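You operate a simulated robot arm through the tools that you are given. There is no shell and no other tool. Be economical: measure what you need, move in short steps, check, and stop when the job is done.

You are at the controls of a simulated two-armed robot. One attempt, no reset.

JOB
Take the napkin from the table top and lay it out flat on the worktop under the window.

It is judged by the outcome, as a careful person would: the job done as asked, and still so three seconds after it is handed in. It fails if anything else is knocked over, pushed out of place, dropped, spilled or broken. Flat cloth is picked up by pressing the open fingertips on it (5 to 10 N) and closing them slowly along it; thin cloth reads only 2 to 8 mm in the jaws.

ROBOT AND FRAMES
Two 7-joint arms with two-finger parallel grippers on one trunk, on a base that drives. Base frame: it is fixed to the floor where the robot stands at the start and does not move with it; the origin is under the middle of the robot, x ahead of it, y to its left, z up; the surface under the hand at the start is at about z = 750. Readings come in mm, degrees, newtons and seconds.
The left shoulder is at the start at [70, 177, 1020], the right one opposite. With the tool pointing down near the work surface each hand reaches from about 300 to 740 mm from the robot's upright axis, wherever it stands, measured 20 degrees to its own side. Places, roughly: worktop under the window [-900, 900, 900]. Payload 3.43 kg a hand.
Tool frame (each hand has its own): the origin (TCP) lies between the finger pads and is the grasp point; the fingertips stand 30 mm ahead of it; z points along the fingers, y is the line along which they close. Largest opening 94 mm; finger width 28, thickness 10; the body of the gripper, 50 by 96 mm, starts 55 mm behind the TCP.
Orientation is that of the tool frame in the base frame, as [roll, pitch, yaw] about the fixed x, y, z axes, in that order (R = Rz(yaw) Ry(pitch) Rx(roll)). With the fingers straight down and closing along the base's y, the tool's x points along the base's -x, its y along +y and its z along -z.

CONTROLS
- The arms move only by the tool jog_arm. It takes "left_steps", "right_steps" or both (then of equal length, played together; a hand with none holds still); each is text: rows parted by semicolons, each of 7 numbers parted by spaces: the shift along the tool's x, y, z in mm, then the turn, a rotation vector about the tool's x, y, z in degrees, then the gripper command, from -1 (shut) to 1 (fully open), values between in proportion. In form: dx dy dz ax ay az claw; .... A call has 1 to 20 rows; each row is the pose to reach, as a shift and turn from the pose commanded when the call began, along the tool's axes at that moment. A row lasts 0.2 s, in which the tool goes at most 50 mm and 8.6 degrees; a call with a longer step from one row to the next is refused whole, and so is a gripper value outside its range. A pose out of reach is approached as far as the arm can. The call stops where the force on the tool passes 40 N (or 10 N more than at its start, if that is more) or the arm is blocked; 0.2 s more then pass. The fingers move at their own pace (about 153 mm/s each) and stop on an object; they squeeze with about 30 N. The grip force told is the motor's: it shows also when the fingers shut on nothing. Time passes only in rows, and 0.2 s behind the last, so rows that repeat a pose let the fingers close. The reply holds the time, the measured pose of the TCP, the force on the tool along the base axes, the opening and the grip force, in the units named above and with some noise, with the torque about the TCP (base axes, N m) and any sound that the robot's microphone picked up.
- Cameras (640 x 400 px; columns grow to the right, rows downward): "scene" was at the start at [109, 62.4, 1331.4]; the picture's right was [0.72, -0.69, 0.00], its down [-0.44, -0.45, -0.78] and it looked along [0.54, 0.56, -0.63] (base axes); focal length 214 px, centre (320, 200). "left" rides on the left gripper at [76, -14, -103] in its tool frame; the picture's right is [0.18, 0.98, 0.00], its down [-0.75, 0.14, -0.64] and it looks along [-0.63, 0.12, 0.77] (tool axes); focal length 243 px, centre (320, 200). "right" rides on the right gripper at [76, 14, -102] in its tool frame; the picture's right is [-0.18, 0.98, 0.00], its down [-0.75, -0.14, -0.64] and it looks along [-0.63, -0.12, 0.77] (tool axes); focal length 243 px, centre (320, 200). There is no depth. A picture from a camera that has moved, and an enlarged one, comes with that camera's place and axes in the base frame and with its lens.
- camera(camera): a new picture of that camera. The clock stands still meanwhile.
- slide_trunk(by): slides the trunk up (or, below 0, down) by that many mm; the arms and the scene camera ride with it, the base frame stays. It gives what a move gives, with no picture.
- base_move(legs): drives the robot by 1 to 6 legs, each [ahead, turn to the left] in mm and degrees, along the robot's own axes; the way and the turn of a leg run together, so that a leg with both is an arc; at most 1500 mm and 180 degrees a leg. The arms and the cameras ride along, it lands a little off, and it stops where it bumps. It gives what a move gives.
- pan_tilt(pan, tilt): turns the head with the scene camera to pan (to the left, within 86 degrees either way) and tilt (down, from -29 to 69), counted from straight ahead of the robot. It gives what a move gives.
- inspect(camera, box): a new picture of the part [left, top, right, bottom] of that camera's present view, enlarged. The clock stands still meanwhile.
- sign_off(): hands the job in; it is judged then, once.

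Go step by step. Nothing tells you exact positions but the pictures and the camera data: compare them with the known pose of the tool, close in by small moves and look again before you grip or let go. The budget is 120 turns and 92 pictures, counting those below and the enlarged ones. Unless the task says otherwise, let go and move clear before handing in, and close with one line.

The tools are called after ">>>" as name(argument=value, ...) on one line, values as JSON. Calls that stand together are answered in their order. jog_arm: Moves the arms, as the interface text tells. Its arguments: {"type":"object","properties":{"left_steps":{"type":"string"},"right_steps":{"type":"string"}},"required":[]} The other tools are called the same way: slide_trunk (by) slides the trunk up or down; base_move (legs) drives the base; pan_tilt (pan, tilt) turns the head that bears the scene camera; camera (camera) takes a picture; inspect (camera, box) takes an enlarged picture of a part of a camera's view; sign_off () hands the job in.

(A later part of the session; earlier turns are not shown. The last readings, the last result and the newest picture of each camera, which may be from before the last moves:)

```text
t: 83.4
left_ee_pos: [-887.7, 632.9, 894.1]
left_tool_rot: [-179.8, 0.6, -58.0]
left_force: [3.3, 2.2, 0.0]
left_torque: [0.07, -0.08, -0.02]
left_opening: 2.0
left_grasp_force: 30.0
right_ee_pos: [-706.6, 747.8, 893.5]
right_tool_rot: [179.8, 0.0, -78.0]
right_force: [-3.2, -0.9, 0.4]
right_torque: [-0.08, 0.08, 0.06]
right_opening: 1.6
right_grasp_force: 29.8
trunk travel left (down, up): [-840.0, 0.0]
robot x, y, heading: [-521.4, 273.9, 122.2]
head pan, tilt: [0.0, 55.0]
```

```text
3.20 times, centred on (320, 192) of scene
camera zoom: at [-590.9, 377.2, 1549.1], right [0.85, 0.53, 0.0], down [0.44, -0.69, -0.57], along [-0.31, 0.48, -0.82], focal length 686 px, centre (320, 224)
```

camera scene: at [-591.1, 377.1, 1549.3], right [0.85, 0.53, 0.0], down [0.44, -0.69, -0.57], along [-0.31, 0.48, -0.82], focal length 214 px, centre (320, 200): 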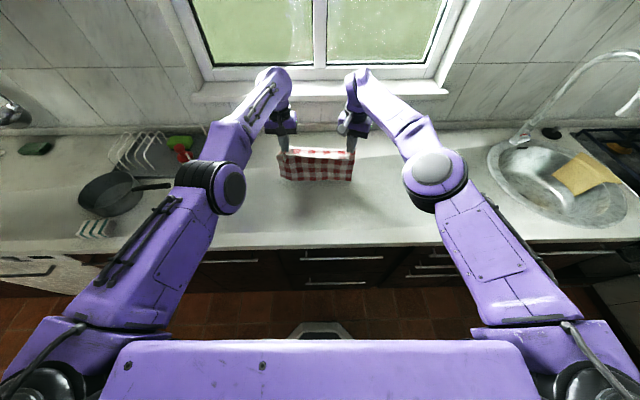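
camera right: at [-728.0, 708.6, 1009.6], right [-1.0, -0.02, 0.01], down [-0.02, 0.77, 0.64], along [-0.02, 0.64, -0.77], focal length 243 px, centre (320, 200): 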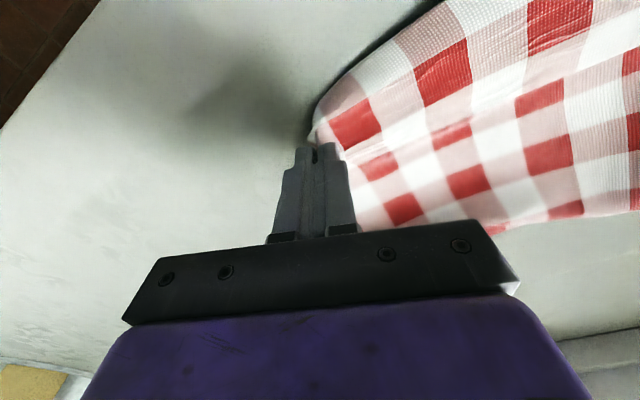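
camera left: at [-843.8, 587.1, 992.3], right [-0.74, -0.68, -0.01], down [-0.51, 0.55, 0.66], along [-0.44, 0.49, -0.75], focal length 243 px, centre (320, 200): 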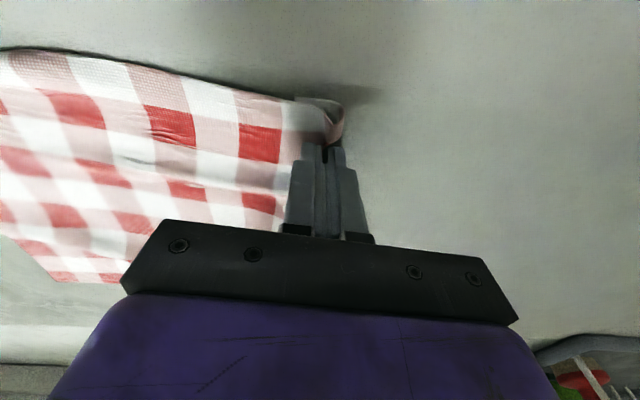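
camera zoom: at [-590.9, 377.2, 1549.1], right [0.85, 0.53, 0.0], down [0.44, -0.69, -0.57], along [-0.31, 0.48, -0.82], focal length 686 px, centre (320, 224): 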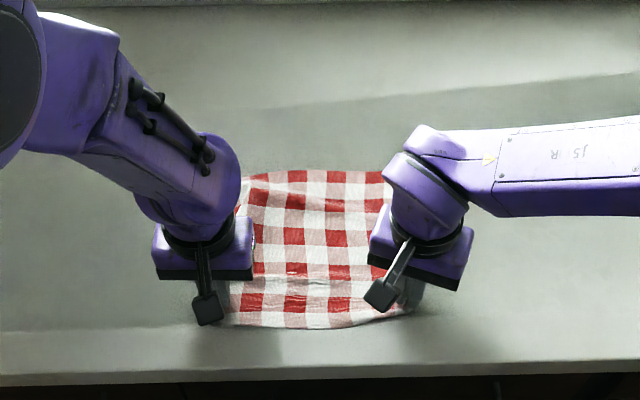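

Nearly flat now. I'll lower the tips slightly and open them slowly to spread the pinched corners.

>>> jog_arm(left_steps="0 0 1.5 0 0 0 -1; 0 0 2 0 0 0 -1; 0 0 2 0 0 0 -0.9; 0 0 2 0 0 0 -0.75; 0 0 2 0 0 0 -0.6; 0 0 2 0 0 0 -0.45; 0 0 2 0 0 0 -0.3; 0 0 2 0 0 0 -0.15; 0 0 2 0 0 0 0; 0 0 2 0 0 0 0; 0 0 -15 0 0 0 0; 0 0 -50 0 0 0 0; 0 0 -90 0 0 0 0; 0 0 -90 0 0 0 0", right_steps="0 0 1.5 0 0 0 -1; 0 0 2 0 0 0 -1; 0 0 2 0 0 0 -0.9; 0 0 2 0 0 0 -0.75; 0 0 2 0 0 0 -0.6; 0 0 2 0 0 0 -0.45; 0 0 2 0 0 0 -0.3; 0 0 2 0 0 0 -0.15; 0 0 2 0 0 0 0; 0 0 2 0 0 0 0; 0 0 -15 0 0 0 0; 0 0 -50 0 0 0 0; 0 0 -90 0 0 0 0; 0 0 -90 0 0 0 0")

>>> inspect(camera="scene", box=[220, 130, 420, 255])

>>> camera(camera="left")

>>> camera(camera="right")

```text
t: 86.4
left_ee_pos: [-887.6, 632.9, 983.0]
left_tool_rot: [-179.9, 0.6, -58.0]
left_force: [-0.2, -0.3, -0.3]
left_torque: [0.0, 0.0, 0.02]
left_opening: 46.9
left_grasp_force: 0.1
right_ee_pos: [-707.8, 750.3, 983.4]
right_tool_rot: [179.7, -0.1, -78.0]
right_force: [-0.9, 0.7, 0.1]
right_torque: [-0.01, -0.01, 0.03]
right_opening: 47.1
right_grasp_force: 0.0
trunk travel left (down, up): [-840.0, 0.0]
robot x, y, heading: [-521.9, 275.2, 122.5]
head pan, tilt: [0.0, 55.0]
```

```text
3.20 times, centred on (320, 192) of scene
camera zoom: at [-591.7, 378.4, 1549.1], right [0.85, 0.53, 0.0], down [0.44, -0.69, -0.57], along [-0.31, 0.48, -0.82], focal length 686 px, centre (320, 224)
```

zoom: 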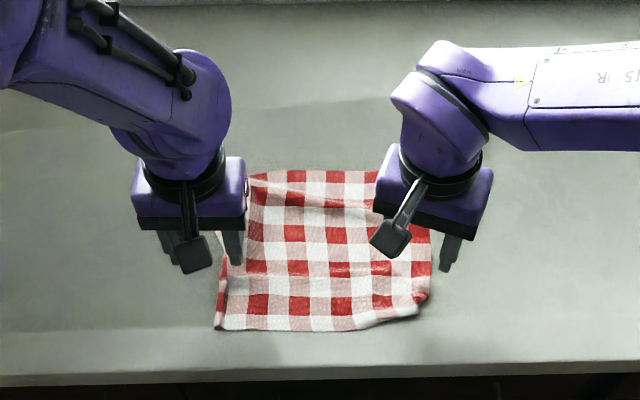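

```text
36 pictures are left
camera left: at [-835.1, 575.4, 1084.7], right [-0.74, -0.68, 0.0], down [-0.52, 0.56, 0.65], along [-0.44, 0.48, -0.76], focal length 243 px, centre (320, 200)
```

left: 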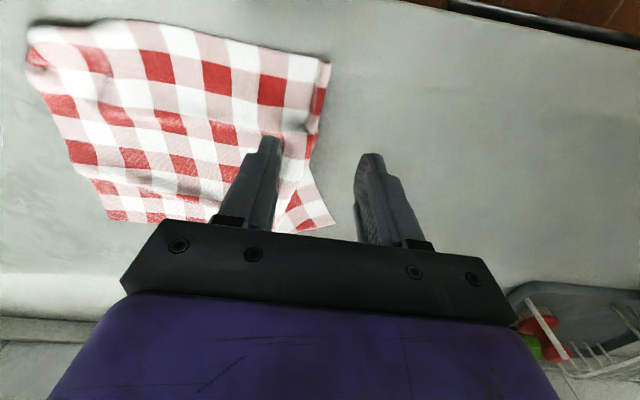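

```text
35 pictures are left
camera right: at [-705.6, 672.7, 1085.6], right [-1.0, -0.02, 0.0], down [-0.02, 0.77, 0.64], along [-0.02, 0.64, -0.77], focal length 243 px, centre (320, 200)
```

right: 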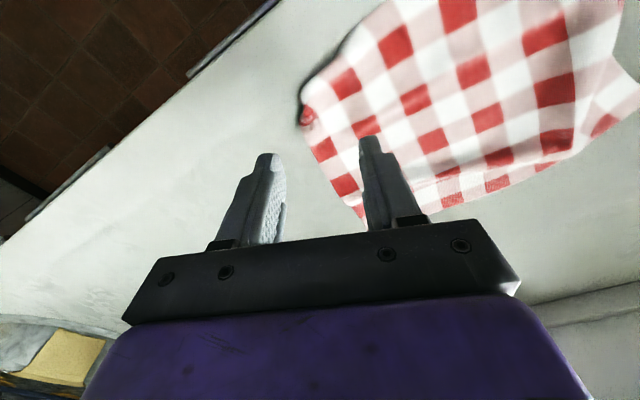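

It's released and mostly flat, with wrinkles at the left side and the right near corner. I'll move the arms aside for a clear view.

>>> jog_arm(left_steps="0 30 -20 0 0 0 0; 0 65 -40 0 0 0 0; 0 100 -60 0 0 0 0; 0 135 -60 0 0 0 0; 0 135 -60 0 0 0 0", right_steps="-10 -28 -20 0 0 0 0; -22 -61 -40 0 0 0 0; -34 -94 -60 0 0 0 0; -46 -127 -60 0 0 0 0; -46 -127 -60 0 0 0 0")

>>> inspect(camera="scene", box=[256, 160, 384, 240])

```text
t: 87.6
left_ee_pos: [-1002.0, 560.8, 1042.5]
left_tool_rot: [-179.9, 0.7, -58.0]
left_force: [0.3, 0.7, 0.2]
left_torque: [-0.03, -0.02, -0.01]
left_opening: 47.2
left_grasp_force: 0.0
right_ee_pos: [-590.4, 821.1, 1041.9]
right_tool_rot: [179.7, 0.0, -77.9]
right_force: [0.1, 0.2, 0.9]
right_torque: [0.01, 0.02, 0.05]
right_opening: 46.8
right_grasp_force: 0.0
trunk travel left (down, up): [-840.0, 0.0]
robot x, y, heading: [-521.3, 271.6, 122.4]
head pan, tilt: [0.0, 55.0]
```

```text
5.00 times, centred on (320, 200) of scene
camera zoom: at [-591.3, 377.9, 1549.2], right [0.85, 0.53, 0.0], down [0.44, -0.69, -0.57], along [-0.31, 0.48, -0.82], focal length 1072 px, centre (320, 200)
```

zoom: 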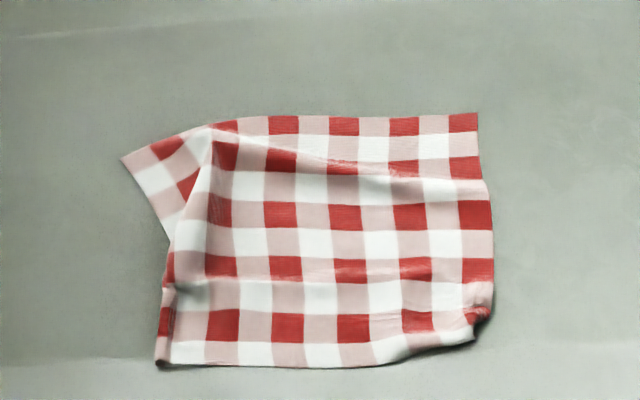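

The remaining flaws are a ridge with a skewed far-left corner, a gathered near-left corner and a tucked near-right corner. I'll press closed fingertips inside the two near corners and draw them apart.

>>> jog_arm(left_steps="-2 -40 10 0 0 0 -1; -4 -80 20 0 0 0 -1; -6 -120 30 0 0 0 -1; -7 -158 40 0 0 0 -1; -7 -158 80 0 0 0 -1; -7 -158 120 0 0 0 -1; -7 -158 142 0 0 0 -1; -7 -158 142 0 0 0 -1", right_steps="11 35 10 0 0 0 -1; 22 70 20 0 0 0 -1; 33 105 30 0 0 0 -1; 43.7 140.6 40 0 0 0 -1; 43.7 140.6 80 0 0 0 -1; 43.7 140.6 120 0 0 0 -1; 43.7 140.6 142 0 0 0 -1; 43.7 140.6 142 0 0 0 -1")

>>> inspect(camera="scene", box=[240, 150, 400, 250])

>>> camera(camera="right")

>>> camera(camera="left")

```text
t: 89.4
left_ee_pos: [-872.9, 653.1, 902.2]
left_tool_rot: [-179.9, 0.7, -58.0]
left_force: [-0.9, 0.1, 0.1]
left_torque: [0.0, 0.01, -0.02]
left_opening: 0.0
left_grasp_force: 30.5
right_ee_pos: [-721.2, 748.2, 900.6]
right_tool_rot: [179.6, 0.0, -78.0]
right_force: [-0.2, 0.5, -0.4]
right_torque: [0.0, 0.0, 0.01]
right_opening: 0.1
right_grasp_force: 29.8
trunk travel left (down, up): [-840.0, 0.0]
robot x, y, heading: [-520.4, 273.1, 122.3]
head pan, tilt: [0.0, 55.0]
```

```text
4.00 times, centred on (320, 200) of scene
camera zoom: at [-590.7, 377.1, 1549.3], right [0.85, 0.53, 0.0], down [0.44, -0.69, -0.57], along [-0.31, 0.48, -0.82], focal length 858 px, centre (320, 200)
```

zoom: 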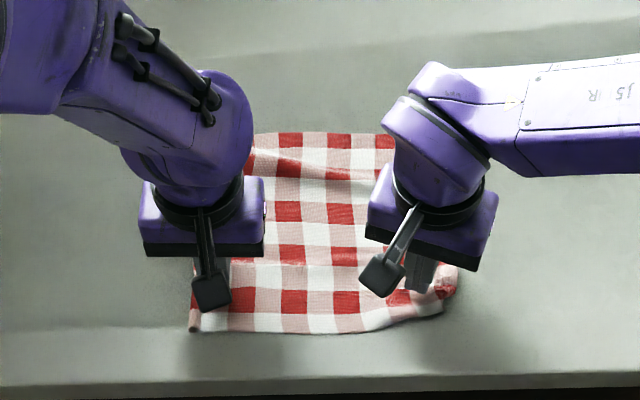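

```text
32 pictures are left
camera right: at [-718.3, 671.2, 1002.9], right [-1.0, -0.02, 0.01], down [-0.01, 0.77, 0.64], along [-0.02, 0.64, -0.77], focal length 243 px, centre (320, 200)
```

right: 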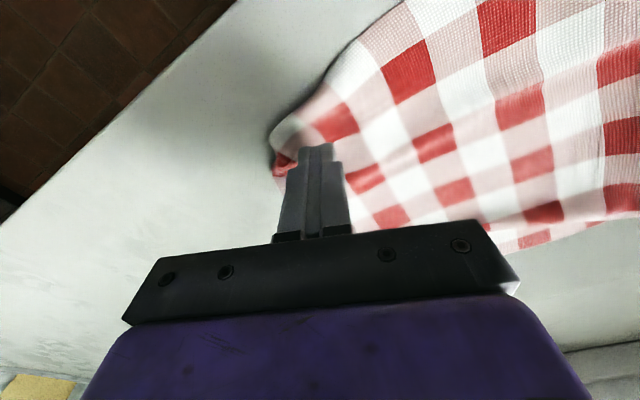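

```text
31 pictures are left
camera left: at [-820.5, 593.2, 1003.0], right [-0.74, -0.68, 0.0], down [-0.52, 0.56, 0.65], along [-0.44, 0.48, -0.76], focal length 243 px, centre (320, 200)
```

left: 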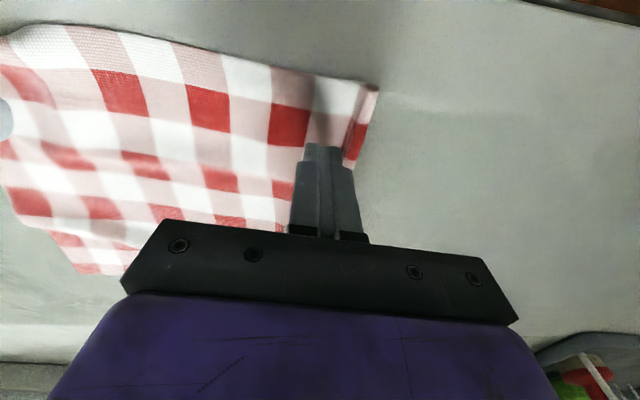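

>>> jog_arm(left_steps="0 0 5 0 0 0 -1; 0 0 9 0 0 0 -1; 0 0 11.5 0 0 0 -1; 0 0 11.5 0 0 0 -1; 0 0 11.5 0 0 0 -1", right_steps="0 0 5 0 0 0 -1; 0 0 8 0 0 0 -1; 0 0 10 0 0 0 -1; 0 0 10 0 0 0 -1; 0 0 10 0 0 0 -1")

```text
t: 90.6
left_ee_pos: [-872.4, 650.9, 892.8]
left_tool_rot: [-179.8, 0.8, -58.0]
left_force: [-1.8, 0.8, 12.9]
left_torque: [-0.09, 0.02, -0.01]
left_opening: 0.0
left_grasp_force: 30.1
right_ee_pos: [-721.4, 747.3, 891.5]
right_tool_rot: [179.6, 0.1, -78.0]
right_force: [0.0, -0.4, 1.2]
right_torque: [-0.01, -0.03, -0.04]
right_opening: 0.2
right_grasp_force: 30.1
trunk travel left (down, up): [-840.0, 0.0]
robot x, y, heading: [-525.5, 274.9, 122.4]
head pan, tilt: [0.0, 55.0]
```

>>> jog_arm(left_steps="0 0 0 0 0 0 -1; 0 0 0 0 0 0 -1; 0 6 0 0 0 0 -1; 0 12 0 0 0 0 -1; 0 18 0 0 0 0 -1; 0 24 0 0 0 0 -1; 0 30 0 0 0 0 -1; 0 36 0 0 0 0 -1; 0 36 0 0 0 0 -1", right_steps="0 0 1 0 0 0 -1; 0 0 1.8 0 0 0 -1; -1.2 -5.7 1.8 0 0 0 -1; -2.3 -11.4 1.8 0 0 0 -1; -3.5 -17.2 1.8 0 0 0 -1; -4.7 -23 1.8 0 0 0 -1; -5.9 -28.8 1.8 0 0 0 -1; -7 -34.5 1.8 0 0 0 -1; -7 -34.5 1.8 0 0 0 -1")

>>> camera(camera="right")

>>> camera(camera="left")

```text
t: 92.6
left_ee_pos: [-902.5, 629.5, 891.5]
left_tool_rot: [-179.9, 0.7, -58.0]
left_force: [0.3, 0.3, 0.0]
left_torque: [-0.04, -0.01, -0.02]
left_opening: 0.2
left_grasp_force: 29.9
right_ee_pos: [-689.0, 762.1, 891.9]
right_tool_rot: [179.7, 0.2, -78.1]
right_force: [-5.2, 0.5, 22.7]
right_torque: [-0.06, -0.09, -0.01]
right_opening: 0.0
right_grasp_force: 29.7
trunk travel left (down, up): [-840.0, 0.0]
robot x, y, heading: [-522.9, 270.3, 122.2]
head pan, tilt: [0.0, 55.0]
```

```text
30 pictures are left
camera right: at [-686.9, 683.8, 993.2], right [-1.0, -0.02, 0.01], down [-0.01, 0.76, 0.64], along [-0.02, 0.64, -0.76], focal length 243 px, centre (320, 200)
```

right: 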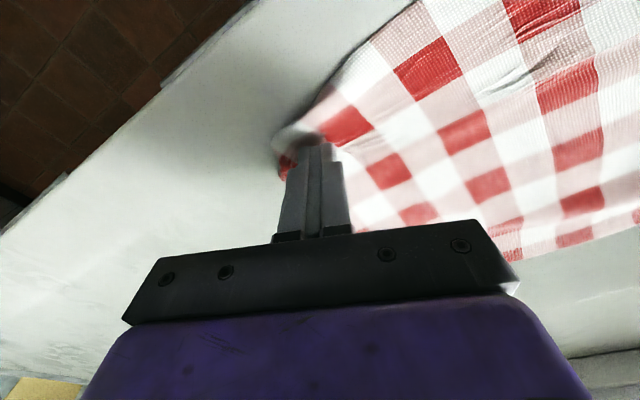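

```text
29 pictures are left
camera left: at [-851.1, 571.4, 992.9], right [-0.74, -0.68, 0.0], down [-0.52, 0.56, 0.65], along [-0.44, 0.48, -0.76], focal length 243 px, centre (320, 200)
```

left: 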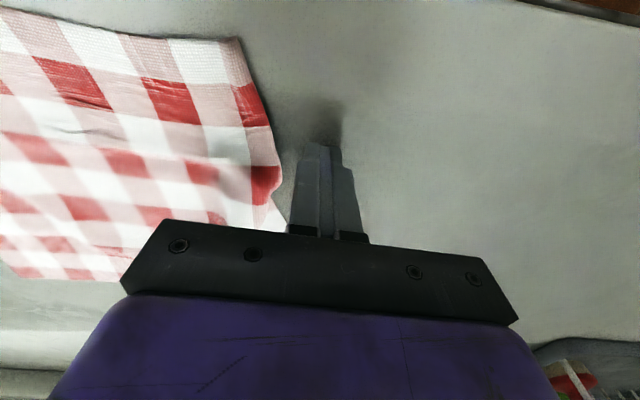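

The right side dragged well, but the left finger slipped off. I'll keep the right hand pressing as an anchor and re-place the left one further in, pressing a bit harder.

>>> jog_arm(left_steps="0 0 -25 0 0 0 -1; 0 -35 -25 0 0 0 -1; 2 -71 -25 0 0 0 -1; 2 -71 -8 0 0 0 -1; 2 -71 0 0 0 0 -1; 2 -71 2 0 0 0 -1; 2 -71 2 0 0 0 -1; 2 -71 2 0 0 0 -1", right_steps="0 0 -0.5 0 0 0 -1; 0 0 -0.5 0 0 0 -1; 0 0 -0.5 0 0 0 -1; 0 0 -0.5 0 0 0 -1; 0 0 -0.5 0 0 0 -1; 0 0 -0.5 0 0 0 -1; 0 0 -0.5 0 0 0 -1; 0 0 -0.5 0 0 0 -1")

```text
t: 94.4
left_ee_pos: [-841.4, 666.9, 891.1]
left_tool_rot: [-179.8, 1.0, -58.0]
left_force: [-1.5, -1.7, 26.8]
left_torque: [-0.36, -0.01, -0.01]
left_opening: 0.2
left_grasp_force: 30.0
right_ee_pos: [-686.1, 759.7, 891.6]
right_tool_rot: [179.6, 0.2, -78.0]
right_force: [-0.3, 2.2, 9.2]
right_torque: [0.06, -0.06, 0.02]
right_opening: 0.0
right_grasp_force: 29.5
trunk travel left (down, up): [-840.0, 0.0]
robot x, y, heading: [-527.8, 276.8, 122.4]
head pan, tilt: [0.0, 55.0]
```

>>> jog_arm(left_steps="0 0 -1 0 0 0 -1; 0 6 -1 0 0 0 -1; 0 12 -0.7 0 0 0 -1; 0 18 -0.5 0 0 0 -1; 0 24 -0.3 0 0 0 -1; 0 30 0 0 0 0 -1; 0 36 0 0 0 0 -1; 0 42 0 0 0 0 -1; 0 42 0 0 0 0 -1", right_steps="0 0 1.5 0 0 0 -1; 0 0 1.5 0 0 0 -1; 0 0 1.5 0 0 0 -1; 0 0 1.5 0 0 0 -1; 0 0 1.5 0 0 0 -1; 0 0 1.5 0 0 0 -1; 0 0 1.5 0 0 0 -1; 0 0 1.5 0 0 0 -1; 0 0 1.5 0 0 0 -1")

>>> camera(camera="left")

```text
t: 96.4
left_ee_pos: [-874.8, 644.6, 890.5]
left_tool_rot: [-179.9, 1.0, -58.0]
left_force: [13.9, 9.0, 27.1]
left_torque: [0.13, -0.55, 0.14]
left_opening: 0.1
left_grasp_force: 30.0
right_ee_pos: [-687.3, 759.3, 892.2]
right_tool_rot: [179.5, 0.3, -78.0]
right_force: [-11.3, -3.7, 22.1]
right_torque: [-0.17, 0.15, -0.08]
right_opening: 0.0
right_grasp_force: 29.5
trunk travel left (down, up): [-840.0, 0.0]
robot x, y, heading: [-526.7, 276.0, 122.6]
head pan, tilt: [0.0, 55.0]
```

```text
28 pictures are left
camera left: at [-822.3, 584.9, 992.7], right [-0.74, -0.68, 0.0], down [-0.51, 0.55, 0.66], along [-0.44, 0.48, -0.76], focal length 243 px, centre (320, 200)
```

left: 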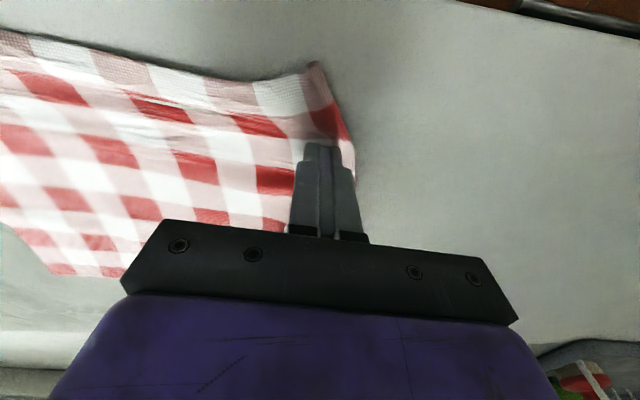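

That worked: the near edge is now taut. I'll lift straight up, move aside and look.

>>> jog_arm(left_steps="0 0 -20 0 0 0 -1; 0 0 -60 0 0 0 -1; 0 40 -100 0 0 0 -1; 0 85 -120 0 0 0 -1; 0 130 -130 0 0 0 -1; 0 130 -130 0 0 0 -1", right_steps="0 0 -20 0 0 0 -1; 0 0 -60 0 0 0 -1; -13 -36 -100 0 0 0 -1; -28 -77 -120 0 0 0 -1; -42 -115 -130 0 0 0 -1; -42 -115 -130 0 0 0 -1")

>>> inspect(camera="scene", box=[256, 160, 384, 240])

```text
refused: row 3 steps farther than a row can; nothing moved
```

```text
5.00 times, centred on (320, 200) of scene
camera zoom: at [-586.4, 372.5, 1549.9], right [0.85, 0.53, 0.0], down [0.44, -0.69, -0.58], along [-0.31, 0.49, -0.82], focal length 1072 px, centre (320, 200)
```

zoom: 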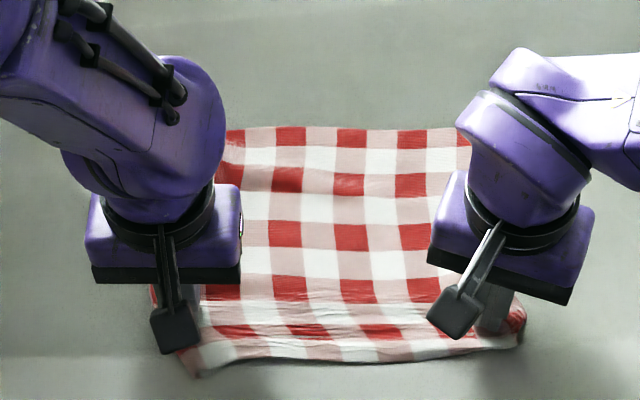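

>>> jog_arm(left_steps="0 0 -20 0 0 0 -1; 0 0 -60 0 0 0 -1; 0 25 -95 0 0 0 -1; 0 65 -120 0 0 0 -1; 0 105 -130 0 0 0 -1; 0 135 -130 0 0 0 -1; 0 135 -130 0 0 0 -1", right_steps="0 0 -20 0 0 0 -1; 0 0 -60 0 0 0 -1; -8 -23 -95 0 0 0 -1; -20 -57 -120 0 0 0 -1; -32 -90 -130 0 0 0 -1; -42 -115 -130 0 0 0 -1; -42 -115 -130 0 0 0 -1")

>>> inspect(camera="scene", box=[256, 160, 384, 240])

```text
t: 98.0
left_ee_pos: [-992.3, 573.5, 1019.1]
left_tool_rot: [-179.9, 0.6, -58.0]
left_force: [0.3, 0.4, -0.2]
left_torque: [-0.01, 0.03, -0.03]
left_opening: 0.0
left_grasp_force: 30.3
right_ee_pos: [-584.2, 827.9, 1017.3]
right_tool_rot: [179.7, 0.0, -78.0]
right_force: [0.4, 0.1, -0.7]
right_torque: [0.02, 0.03, 0.03]
right_opening: 0.0
right_grasp_force: 30.1
trunk travel left (down, up): [-840.0, 0.0]
robot x, y, heading: [-524.3, 275.1, 122.1]
head pan, tilt: [0.0, 55.0]
```

```text
5.00 times, centred on (320, 200) of scene
camera zoom: at [-591.0, 377.7, 1549.2], right [0.85, 0.53, 0.0], down [0.44, -0.69, -0.57], along [-0.31, 0.48, -0.82], focal length 1072 px, centre (320, 200)
```

zoom: 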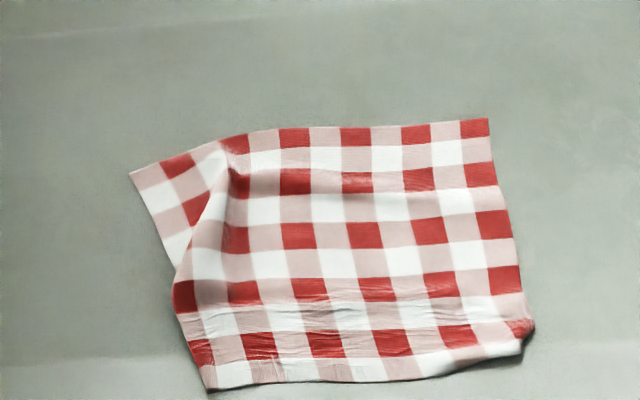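

Better, but the near-left corner is still too far right (about 60 mm), which causes the diagonal pleat. I'll anchor with the right hand again and drag from right by that corner.

>>> jog_arm(left_steps="9 -43 15 0 0 0 -1; 18 -86 30 0 0 0 -1; 27 -129 45 0 0 0 -1; 37 -171 60 0 0 0 -1; 37 -171 95 0 0 0 -1; 37 -171 118 0 0 0 -1; 37 -171 125 0 0 0 -1; 37 -171 129 0 0 0 -1; 37 -171 129 0 0 0 -1; 37 -171 129 0 0 0 -1", right_steps="12 33 15 0 0 0 -1; 24 66 30 0 0 0 -1; 36 99 45 0 0 0 -1; 47.9 131.6 60 0 0 0 -1; 47.9 131.6 95 0 0 0 -1; 47.9 131.6 118 0 0 0 -1; 47.9 131.6 124 0 0 0 -1; 47.9 131.6 128 0 0 0 -1; 47.9 131.6 128 0 0 0 -1; 47.9 131.6 128 0 0 0 -1")

>>> camera(camera="left")

```text
t: 100.2
left_ee_pos: [-827.5, 633.5, 891.7]
left_tool_rot: [-179.9, 1.1, -58.0]
left_force: [-1.6, 3.0, 31.2]
left_torque: [-0.16, -0.14, 0.01]
left_opening: 0.0
left_grasp_force: 30.1
right_ee_pos: [-702.9, 752.1, 891.6]
right_tool_rot: [179.6, 0.0, -78.0]
right_force: [-0.6, 0.2, 0.1]
right_torque: [0.04, -0.02, 0.03]
right_opening: 0.2
right_grasp_force: 30.9
trunk travel left (down, up): [-840.0, 0.0]
robot x, y, heading: [-527.0, 275.2, 122.4]
head pan, tilt: [0.0, 55.0]
```

```text
25 pictures are left
camera left: at [-773.7, 574.8, 992.8], right [-0.74, -0.68, 0.0], down [-0.51, 0.55, 0.66], along [-0.44, 0.48, -0.76], focal length 243 px, centre (320, 200)
```

left: 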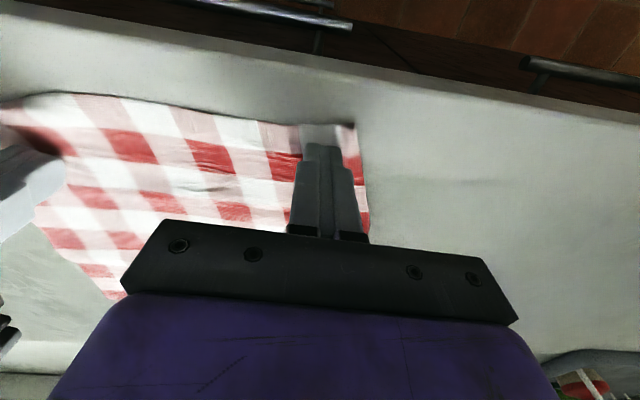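

>>> jog_arm(left_steps="0 0 -0.5 0 0 0 -1; 0 0 -0.5 0 0 0 -1; 0 0 -0.5 0 0 0 -1; 0 6 -0.5 0 0 0 -1; 0 12 -0.5 0 0 0 -1; 0 18 -0.5 0 0 0 -1; 0 24 -0.5 0 0 0 -1; 0 30 -0.5 0 0 0 -1; 0 36 -0.3 0 0 0 -1; 0 42 0 0 0 0 -1; 0 48 0 0 0 0 -1; 0 48 0 0 0 0 -1", right_steps="0 0 1.5 0 0 0 -1; 0 0 3 0 0 0 -1; 0 0 3.5 0 0 0 -1; 0 0 3.5 0 0 0 -1; 0 0 3.5 0 0 0 -1; 0 0 3.5 0 0 0 -1; 0 0 3.5 0 0 0 -1; 0 0 3.5 0 0 0 -1; 0 0 3.5 0 0 0 -1; 0 0 3.5 0 0 0 -1; 0 0 3.5 0 0 0 -1; 0 0 3.5 0 0 0 -1")

>>> inspect(camera="scene", box=[256, 160, 384, 240])

```text
t: 101.7
left_ee_pos: [-840.5, 622.8, 891.8]
left_tool_rot: [-179.8, 1.0, -58.1]
left_force: [2.1, -2.8, 20.4]
left_torque: [-0.2, -0.22, -0.03]
left_opening: 0.2
left_grasp_force: 29.8
right_ee_pos: [-705.2, 752.0, 891.8]
right_tool_rot: [179.4, 0.3, -78.0]
right_force: [0.6, -0.1, 11.2]
right_torque: [-0.09, -0.12, 0.02]
right_opening: 0.0
right_grasp_force: 29.3
trunk travel left (down, up): [-840.0, 0.0]
robot x, y, heading: [-525.3, 272.7, 122.3]
head pan, tilt: [0.0, 55.0]
stopped in row 7 (right hand): the force on the tool passed its limit at 40 N (the readings are from after the stop); the commanded pose is now the measured one
```

```text
5.00 times, centred on (320, 200) of scene
camera zoom: at [-588.1, 373.1, 1549.3], right [0.85, 0.53, 0.0], down [0.44, -0.69, -0.58], along [-0.31, 0.49, -0.82], focal length 1072 px, centre (320, 200)
```

zoom: 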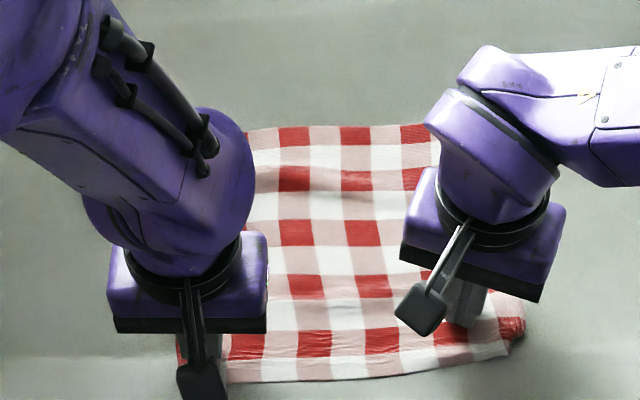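

The drag is working: the near-left corner has moved left. I'll continue dragging another 40 mm.

>>> jog_arm(left_steps="0 0 0.7 0 0 0 -1; 0 6 0.7 0 0 0 -1; 0 12 0.7 0 0 0 -1; 0 18 0.7 0 0 0 -1; 0 24 0.7 0 0 0 -1; 0 30 0.7 0 0 0 -1; 0 36 0.7 0 0 0 -1; 0 42 0.7 0 0 0 -1; 0 42 0.7 0 0 0 -1", right_steps="0 0 0.5 0 0 0 -1; 0 0 0.5 0 0 0 -1; 0 0 0.5 0 0 0 -1; 0 0 0.5 0 0 0 -1; 0 0 0.5 0 0 0 -1; 0 0 0.5 0 0 0 -1; 0 0 0.5 0 0 0 -1; 0 0 0.5 0 0 0 -1; 0 0 0.5 0 0 0 -1")

>>> inspect(camera="scene", box=[256, 160, 384, 240])

```text
t: 103.7
left_ee_pos: [-874.3, 599.1, 891.7]
left_tool_rot: [-179.9, 1.0, -58.2]
left_force: [13.1, 9.8, 27.2]
left_torque: [0.13, -0.71, 0.14]
left_opening: 0.0
left_grasp_force: 30.5
right_ee_pos: [-703.1, 751.2, 889.7]
right_tool_rot: [179.3, 0.5, -78.0]
right_force: [-10.0, -7.6, 21.2]
right_torque: [-0.31, 0.19, -0.07]
right_opening: 0.1
right_grasp_force: 29.8
trunk travel left (down, up): [-840.0, 0.0]
robot x, y, heading: [-524.4, 275.1, 122.2]
head pan, tilt: [0.0, 55.0]
```

```text
5.00 times, centred on (320, 200) of scene
camera zoom: at [-586.2, 372.2, 1549.9], right [0.85, 0.53, 0.0], down [0.44, -0.69, -0.58], along [-0.31, 0.49, -0.82], focal length 1072 px, centre (320, 200)
```

zoom: 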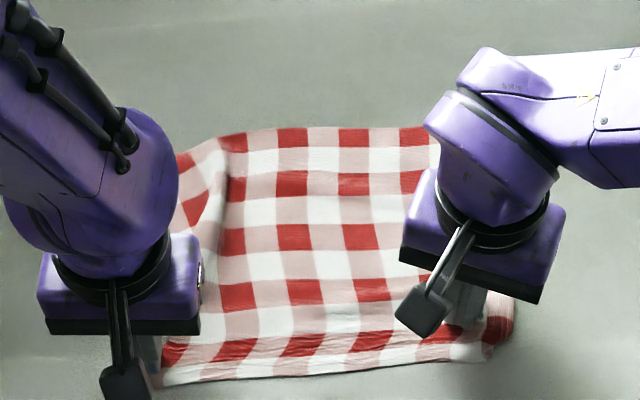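

Much smoother. The right hand keeps holding while I lift the left hand aside to see the far-left corner.

>>> jog_arm(left_steps="0 0 -15 0 0 0 -1; 0 0 -50 0 0 0 -1; 0 30 -75 0 0 0 -1; 0 65 -80 0 0 0 -1; 0 100 -80 0 0 0 -1; 0 100 -80 0 0 0 -1", right_steps="0 0 -0.5 0 0 0 -1; 0 0 -0.5 0 0 0 -1; 0 0 -0.5 0 0 0 -1; 0 0 -0.5 0 0 0 -1; 0 0 -0.5 0 0 0 -1; 0 0 -0.5 0 0 0 -1")

>>> inspect(camera="scene", box=[256, 160, 384, 240])

```text
t: 105.1
left_ee_pos: [-961.3, 545.1, 969.8]
left_tool_rot: [-179.9, 0.8, -58.2]
left_force: [1.2, -0.8, -0.4]
left_torque: [0.0, -0.01, 0.01]
left_opening: 0.1
left_grasp_force: 30.2
right_ee_pos: [-703.5, 751.5, 891.4]
right_tool_rot: [179.4, 0.4, -78.0]
right_force: [2.4, 0.0, 34.9]
right_torque: [-0.11, -0.24, 0.02]
right_opening: 0.1
right_grasp_force: 30.3
trunk travel left (down, up): [-840.0, 0.0]
robot x, y, heading: [-527.1, 272.3, 122.4]
head pan, tilt: [0.0, 55.0]
```

```text
5.00 times, centred on (320, 200) of scene
camera zoom: at [-587.5, 373.2, 1549.7], right [0.85, 0.53, 0.0], down [0.44, -0.69, -0.58], along [-0.31, 0.49, -0.82], focal length 1072 px, centre (320, 200)
```

zoom: 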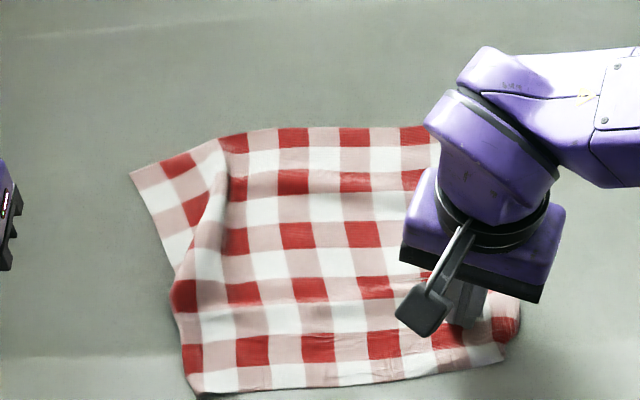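

The far-left corner needs to go about 40 mm away from me. I press just inside it with the left hand and push it forward.

>>> jog_arm(left_steps="-37 -23 0 0 0 0 -1; -74 -46 0 0 0 0 -1; -110 -70 0 0 0 0 -1; -147 -93 20 0 0 0 -1; -147 -93 55 0 0 0 -1; -147 -93 73 0 0 0 -1; -147 -93 78 0 0 0 -1; -147 -93 81 0 0 0 -1; -147 -93 81 0 0 0 -1; -147 -93 81 0 0 0 -1", right_steps="0 0 -1 0 0 0 -1; 0 0 -2 0 0 0 -1; 0 0 -2 0 0 0 -1; 0 0 -2 0 0 0 -1; 0 0 -2 0 0 0 -1; 0 0 -2 0 0 0 -1; 0 0 -2 0 0 0 -1; 0 0 -2 0 0 0 -1; 0 0 -2 0 0 0 -1; 0 0 -2 0 0 0 -1")

>>> camera(camera="left")

```text
t: 107.3
left_ee_pos: [-961.1, 721.1, 891.3]
left_tool_rot: [-179.8, 0.9, -57.9]
left_force: [-1.2, -1.2, 13.6]
left_torque: [-0.14, -0.03, -0.02]
left_opening: 0.1
left_grasp_force: 29.7
right_ee_pos: [-704.5, 753.2, 891.1]
right_tool_rot: [179.5, 0.2, -78.0]
right_force: [-0.4, -0.1, -0.2]
right_torque: [-0.02, -0.01, -0.02]
right_opening: 0.3
right_grasp_force: 29.7
trunk travel left (down, up): [-840.0, 0.0]
robot x, y, heading: [-526.8, 274.3, 122.4]
head pan, tilt: [0.0, 55.0]
```

```text
21 pictures are left
camera left: at [-908.4, 662.8, 992.6], right [-0.74, -0.68, 0.0], down [-0.51, 0.56, 0.65], along [-0.44, 0.48, -0.76], focal length 243 px, centre (320, 200)
```

left: 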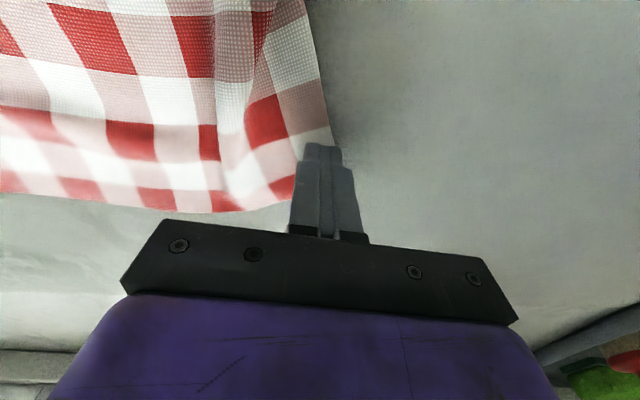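

>>> jog_arm(left_steps="0 0 -8 0 0 0 -1; 3 -16 -8 0 0 0 -1; 3 -16 0.5 0 0 0 -1; 3 -16 1 0 0 0 -1; 3 -16 1 0 0 0 -1; -3 -15 1 0 0 0 -1; -9 -14 1 0 0 0 -1; -15 -13 1 0 0 0 -1; -21 -12 1 0 0 0 -1; -27 -11 1 0 0 0 -1; -33 -10 1 0 0 0 -1; -39 -9 1 0 0 0 -1; -45 -8 1 0 0 0 -1; -45 -8 1 0 0 0 -1", right_steps="0 0 1 0 0 0 -1; 0 0 1.5 0 0 0 -1; 0 0 1.5 0 0 0 -1; 0 0 1.5 0 0 0 -1; 0 0 1.5 0 0 0 -1; 0 0 1.5 0 0 0 -1; 0 0 1.5 0 0 0 -1; 0 0 1.5 0 0 0 -1; 0 0 1.5 0 0 0 -1; 0 0 1.5 0 0 0 -1; 0 0 1.5 0 0 0 -1; 0 0 1.5 0 0 0 -1; 0 0 1.5 0 0 0 -1; 0 0 1.5 0 0 0 -1")

>>> inspect(camera="scene", box=[256, 160, 384, 240])

```text
t: 110.3
left_ee_pos: [-978.9, 763.1, 891.1]
left_tool_rot: [-179.9, 0.8, -58.0]
left_force: [2.1, 0.4, 6.8]
left_torque: [-0.11, -0.03, 0.02]
left_opening: 0.0
left_grasp_force: 29.7
right_ee_pos: [-704.0, 753.1, 891.2]
right_tool_rot: [179.3, 0.4, -78.1]
right_force: [1.9, -1.7, 14.4]
right_torque: [-0.14, -0.19, 0.01]
right_opening: 0.0
right_grasp_force: 30.2
trunk travel left (down, up): [-840.0, 0.0]
robot x, y, heading: [-519.8, 269.9, 122.1]
head pan, tilt: [0.0, 55.0]
```

```text
5.00 times, centred on (320, 200) of scene
camera zoom: at [-588.2, 373.7, 1549.6], right [0.85, 0.53, 0.0], down [0.44, -0.69, -0.58], along [-0.31, 0.49, -0.82], focal length 1072 px, centre (320, 200)
```

zoom: 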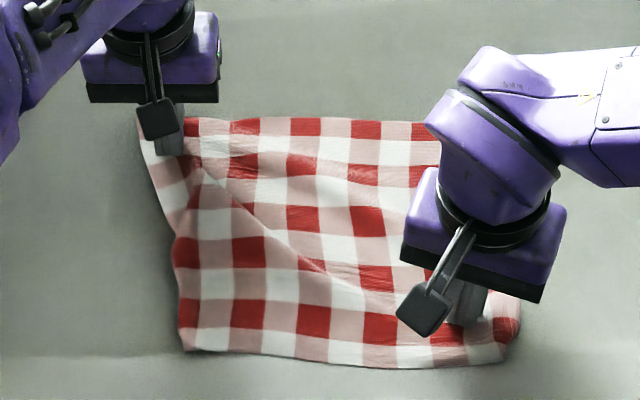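

The far-left corner is out. What remains is a soft diagonal ridge, so I'll anchor the far-right area with the right hand and pull the near-left corner back and left.

>>> jog_arm(left_steps="0 0 -20 0 0 0 -1; 0 0 -50 0 0 0 -1; 40 -10 -60 0 0 0 -1; 80 -22 -60 0 0 0 -1; 122 -34 -60 0 0 0 -1; 163 -45 -50 0 0 0 -1; 163 -45 -20 0 0 0 -1; 163 -45 -3 0 0 0 -1; 163 -45 0 0 0 0 -1; 163 -45 0.5 0 0 0 -1; 163 -45 0.5 0 0 0 -1", right_steps="0 0 -20 0 0 0 -1; 0 0 -50 0 0 0 -1; -37 13 -60 0 0 0 -1; -74 27 -60 0 0 0 -1; -111 40 -60 0 0 0 -1; -145.7 53 -50 0 0 0 -1; -145.7 53 -20 0 0 0 -1; -145.7 53 -3 0 0 0 -1; -145.7 53 0 0 0 0 -1; -145.7 53 1 0 0 0 -1; -145.7 53 1 0 0 0 -1")

>>> inspect(camera="scene", box=[256, 160, 384, 240])

```text
t: 112.7
left_ee_pos: [-855.4, 654.3, 890.0]
left_tool_rot: [-179.7, 1.3, -58.0]
left_force: [1.7, -4.0, 24.5]
left_torque: [-0.38, -0.12, -0.01]
left_opening: 0.1
left_grasp_force: 29.8
right_ee_pos: [-784.9, 882.0, 891.7]
right_tool_rot: [179.5, 0.3, -77.9]
right_force: [-0.1, 0.3, 0.1]
right_torque: [0.01, 0.01, -0.03]
right_opening: 0.1
right_grasp_force: 30.3
trunk travel left (down, up): [-840.0, 0.0]
robot x, y, heading: [-521.5, 273.0, 122.2]
head pan, tilt: [0.0, 55.0]
stopped in row 11 (left hand): the force on the tool passed its limit at 42 N (the readings are from after the stop); the commanded pose is now the measured one
```

```text
5.00 times, centred on (320, 200) of scene
camera zoom: at [-588.7, 374.6, 1549.5], right [0.85, 0.53, 0.0], down [0.44, -0.69, -0.58], along [-0.31, 0.49, -0.82], focal length 1072 px, centre (320, 200)
```

zoom: 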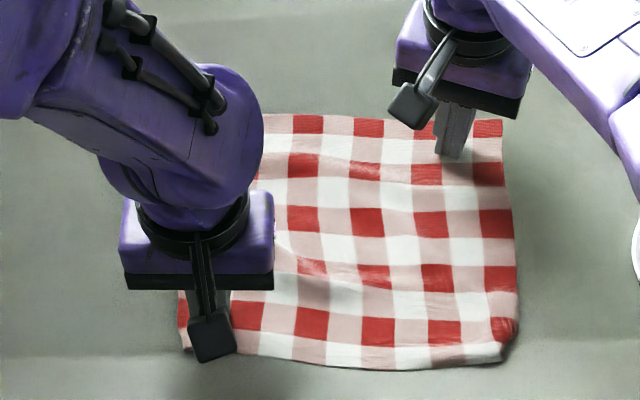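

>>> jog_arm(left_steps="0 0 -0.5 0 0 0 -1; 0 0 -0.5 0 0 0 -1; 0 0 -0.5 0 0 0 -1; 4 4 -0.5 0 0 0 -1; 8 8 -0.5 0 0 0 -1; 12 12 -0.5 0 0 0 -1; 16 16 -0.5 0 0 0 -1; 20 20 -0.5 0 0 0 -1; 24 24 -0.3 0 0 0 -1; 28 28 -0.3 0 0 0 -1; 30 32 -0.3 0 0 0 -1; 30 32 -0.3 0 0 0 -1", right_steps="0 0 1 0 0 0 -1; 0 0 2 0 0 0 -1; 0 0 2.6 0 0 0 -1; 0 0 2.6 0 0 0 -1; 0 0 2.6 0 0 0 -1; 0 0 2.6 0 0 0 -1; 0 0 2.6 0 0 0 -1; 0 0 2.6 0 0 0 -1; 0 0 2.6 0 0 0 -1; 0 0 2.6 0 0 0 -1; 0 0 2.6 0 0 0 -1; 0 0 2.6 0 0 0 -1")

>>> inspect(camera="scene", box=[256, 160, 384, 240])

```text
t: 115.3
left_ee_pos: [-864.6, 608.2, 891.6]
left_tool_rot: [-179.8, 1.4, -58.0]
left_force: [2.2, 8.5, 34.2]
left_torque: [-0.09, -0.25, 0.08]
left_opening: 0.0
left_grasp_force: 30.2
right_ee_pos: [-782.9, 881.6, 893.0]
right_tool_rot: [179.3, 0.4, -78.0]
right_force: [-3.0, -0.3, 14.4]
right_torque: [-0.09, -0.01, -0.02]
right_opening: 0.0
right_grasp_force: 30.1
trunk travel left (down, up): [-840.0, 0.0]
robot x, y, heading: [-520.6, 272.9, 122.3]
head pan, tilt: [0.0, 55.0]
```

```text
5.00 times, centred on (320, 200) of scene
camera zoom: at [-586.1, 373.2, 1549.9], right [0.85, 0.53, 0.0], down [0.44, -0.69, -0.58], along [-0.31, 0.49, -0.82], focal length 1072 px, centre (320, 200)
```

zoom: 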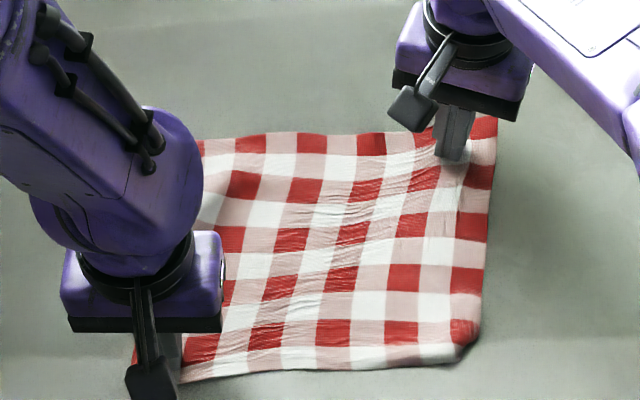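

That smoothed it, perhaps slightly over-pulled. I'll lift both hands and look.

>>> jog_arm(left_steps="0 0 -20 0 0 0 -1; 0 0 -60 0 0 0 -1; 0 25 -95 0 0 0 -1; 0 65 -100 0 0 0 -1; 0 105 -100 0 0 0 -1; 0 135 -100 0 0 0 -1; 0 135 -100 0 0 0 -1", right_steps="0 0 -20 0 0 0 -1; 0 0 -60 0 0 0 -1; -8 -23 -95 0 0 0 -1; 10 -65 -100 0 0 0 -1; 40 -100 -100 0 0 0 -1; 70 -130 -100 0 0 0 -1; 70 -130 -100 0 0 0 -1")

>>> inspect(camera="scene", box=[256, 160, 384, 240])

```text
t: 116.9
left_ee_pos: [-980.5, 538.6, 988.2]
left_tool_rot: [-179.8, 1.1, -58.0]
left_force: [-0.5, 0.0, -0.5]
left_torque: [0.0, 0.02, 0.01]
left_opening: 0.0
left_grasp_force: 29.9
right_ee_pos: [-641.7, 843.2, 986.2]
right_tool_rot: [179.5, 0.3, -78.0]
right_force: [0.3, -0.3, -0.6]
right_torque: [-0.02, 0.01, -0.02]
right_opening: 0.4
right_grasp_force: 30.0
trunk travel left (down, up): [-840.0, 0.0]
robot x, y, heading: [-526.8, 270.8, 122.3]
head pan, tilt: [0.0, 55.0]
```

```text
5.00 times, centred on (320, 200) of scene
camera zoom: at [-591.1, 378.9, 1549.1], right [0.85, 0.53, 0.0], down [0.44, -0.69, -0.57], along [-0.31, 0.48, -0.82], focal length 1072 px, centre (320, 200)
```

zoom: 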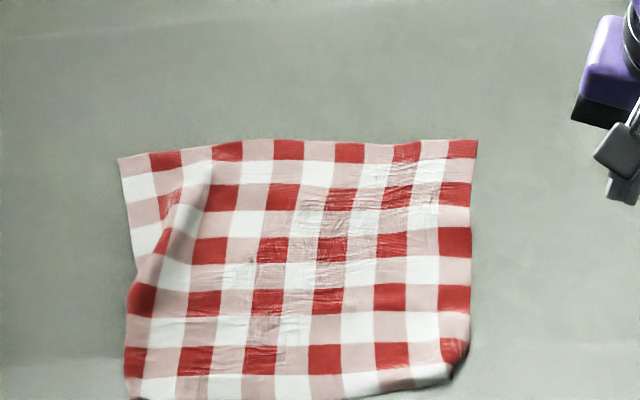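

Much flatter now. A small pleat is left near the far-left corner, and the near-right corner is still tucked under. I'll anchor the middle with the right hand and push the far-left corner forward once more.

>>> jog_arm(left_steps="-31 -21 0 0 0 0 -1; -62 -42 0 0 0 0 -1; -94 -64 0 0 0 0 -1; -125 -85 10 0 0 0 -1; -156 -106 20 0 0 0 -1; -156 -106 60 0 0 0 -1; -156 -106 88 0 0 0 -1; -156 -106 96 0 0 0 -1; -156 -106 98.5 0 0 0 -1; -156 -106 98.5 0 0 0 -1; -156 -106 98.5 0 0 0 -1", right_steps="23 39 0 0 0 0 -1; 47 78 0 0 0 0 -1; 70 118 0 0 0 0 -1; 94 157 10 0 0 0 -1; 117 196 20 0 0 0 -1; 117 196 60 0 0 0 -1; 117 196 86 0 0 0 -1; 117 196 94 0 0 0 -1; 117 196 96.5 0 0 0 -1; 117 196 97 0 0 0 -1; 117 196 97 0 0 0 -1")

>>> camera(camera="left")

```text
t: 119.3
left_ee_pos: [-974.7, 727.7, 893.3]
left_tool_rot: [-179.7, 1.1, -58.0]
left_force: [0.0, -0.3, 0.1]
left_torque: [0.05, 0.0, 0.02]
left_opening: 0.0
left_grasp_force: 30.1
right_ee_pos: [-812.4, 688.5, 891.7]
right_tool_rot: [179.5, 0.2, -78.0]
right_force: [-1.4, -0.5, 4.2]
right_torque: [0.0, -0.01, -0.04]
right_opening: 0.0
right_grasp_force: 29.2
trunk travel left (down, up): [-840.0, 0.0]
robot x, y, heading: [-525.4, 276.1, 122.1]
head pan, tilt: [0.0, 55.0]
```

```text
16 pictures are left
camera left: at [-921.0, 668.1, 994.3], right [-0.74, -0.68, -0.01], down [-0.51, 0.55, 0.66], along [-0.44, 0.49, -0.76], focal length 243 px, centre (320, 200)
```

left: 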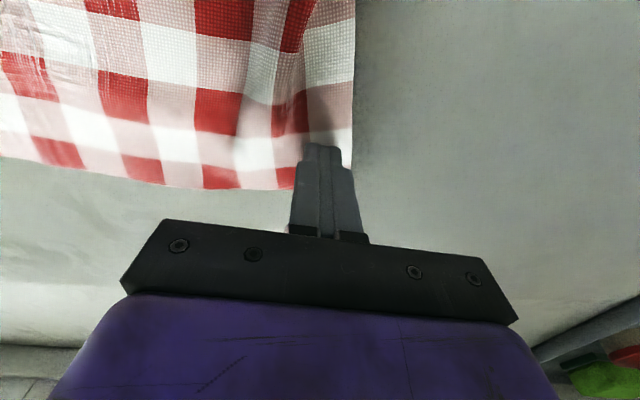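

>>> jog_arm(left_steps="0 0 1.5 0 0 0 -1; 0 0 3 0 0 0 -1; 0 0 3.5 0 0 0 -1; -4 1 3.5 0 0 0 -1; -8 2 3.5 0 0 0 -1; -12 3 3.5 0 0 0 -1; -16 4 3.5 0 0 0 -1; -20 5 3.5 0 0 0 -1; -24 6 3.5 0 0 0 -1; -24 6 3.5 0 0 0 -1; -24 6 -15 0 0 0 -1; -24 6 -55 0 0 0 -1; -24 36 -90 0 0 0 -1; -24 76 -95 0 0 0 -1; -24 116 -95 0 0 0 -1; -24 116 -95 0 0 0 -1", right_steps="0 0 0.7 0 0 0 -1; 0 0 1 0 0 0 -1; 0 0 1 0 0 0 -1; 0 0 1 0 0 0 -1; 0 0 1 0 0 0 -1; 0 0 1 0 0 0 -1; 0 0 1 0 0 0 -1; 0 0 1 0 0 0 -1; 0 0 1 0 0 0 -1; 0 0 1 0 0 0 -1; 0 0 -15 0 0 0 -1; 0 0 -55 0 0 0 -1; -15 -30 -90 0 0 0 -1; -30 -75 -95 0 0 0 -1; -45 -120 -95 0 0 0 -1; -55 -160 -95 0 0 0 -1")

>>> inspect(camera="scene", box=[250, 160, 394, 250])

```text
t: 122.7
left_ee_pos: [-1082.2, 685.0, 987.9]
left_tool_rot: [-179.9, 1.1, -58.1]
left_force: [-0.3, -0.2, -0.4]
left_torque: [-0.01, 0.0, -0.03]
left_opening: 0.1
left_grasp_force: 29.7
right_ee_pos: [-663.0, 774.7, 984.1]
right_tool_rot: [179.4, 0.2, -78.0]
right_force: [0.5, -0.1, -0.2]
right_torque: [0.0, 0.02, 0.01]
right_opening: 0.2
right_grasp_force: 30.4
trunk travel left (down, up): [-840.0, 0.0]
robot x, y, heading: [-527.0, 272.6, 122.2]
head pan, tilt: [0.0, 55.0]
```

```text
4.44 times, centred on (322, 205) of scene
camera zoom: at [-587.8, 378.3, 1549.3], right [0.85, 0.53, 0.0], down [0.44, -0.69, -0.57], along [-0.31, 0.48, -0.82], focal length 953 px, centre (311, 178)
```

zoom: 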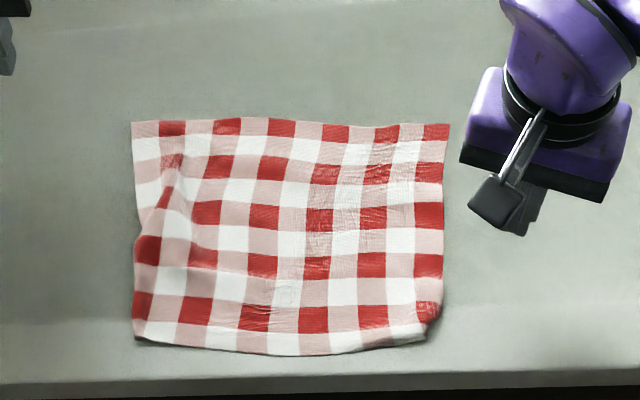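

Now it's a nearly clean rectangle, with only the near-right corner tucked under. I'll bring the right hand over that corner with a narrow opening to lift and flip it out.

>>> jog_arm(right_steps="16 17 10 0 0 0 -0.45; 32 34 30 0 0 0 -0.45; 46.8 51 50 0 0 0 -0.45; 46.8 51 75 0 0 0 -0.45; 46.8 51 84 0 0 0 -0.45; 46.8 51 84 0 0 0 -0.45")

>>> camera(camera="right")

```text
t: 124.1
left_ee_pos: [-1084.6, 683.3, 987.1]
left_tool_rot: [-179.9, 1.0, -58.1]
left_force: [-0.5, 0.5, 1.0]
left_torque: [0.01, -0.05, 0.0]
left_opening: 0.0
left_grasp_force: 30.0
right_ee_pos: [-706.0, 718.1, 900.7]
right_tool_rot: [179.5, 0.2, -78.0]
right_force: [-0.7, 0.2, 0.2]
right_torque: [0.0, 0.01, 0.0]
right_opening: 25.7
right_grasp_force: 0.0
trunk travel left (down, up): [-840.0, 0.0]
robot x, y, heading: [-525.9, 273.9, 122.0]
head pan, tilt: [0.0, 55.0]
```

```text
14 pictures are left
camera right: at [-704.2, 640.1, 1002.6], right [-1.0, -0.02, 0.01], down [-0.01, 0.77, 0.64], along [-0.02, 0.64, -0.77], focal length 243 px, centre (320, 200)
```

right: 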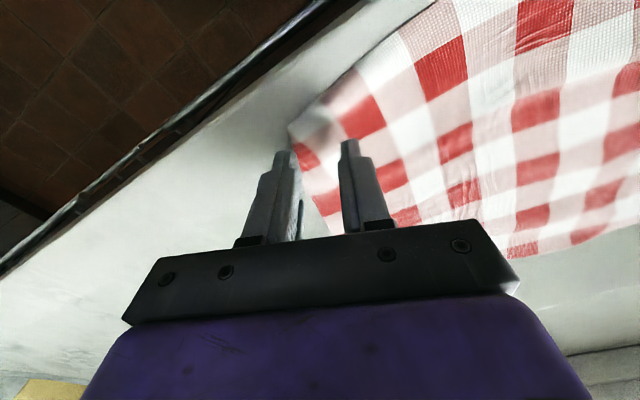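

>>> jog_arm(right_steps="8.6 12 0 0 0 0 -0.45; 8.6 12 4 0 0 0 -0.45; 8.6 12 8 0 0 0 -0.45; 8.6 12 10 0 0 0 -0.45; 8.6 12 11 0 0 0 -0.45; 8.6 12 11 0 0 0 -0.45; 8.6 12 11 0 0 0 -0.45")

```text
t: 125.7
left_ee_pos: [-1083.4, 683.4, 989.2]
left_tool_rot: [-179.8, 1.1, -58.0]
left_force: [0.1, -0.7, 0.0]
left_torque: [-0.01, -0.04, -0.01]
left_opening: 0.1
left_grasp_force: 30.2
right_ee_pos: [-717.1, 706.6, 893.3]
right_tool_rot: [179.4, 0.4, -78.0]
right_force: [1.8, 4.2, 23.9]
right_torque: [-0.02, -0.36, 0.09]
right_opening: 26.5
right_grasp_force: 0.5
trunk travel left (down, up): [-840.0, 0.0]
robot x, y, heading: [-523.7, 274.6, 122.2]
head pan, tilt: [0.0, 55.0]
```

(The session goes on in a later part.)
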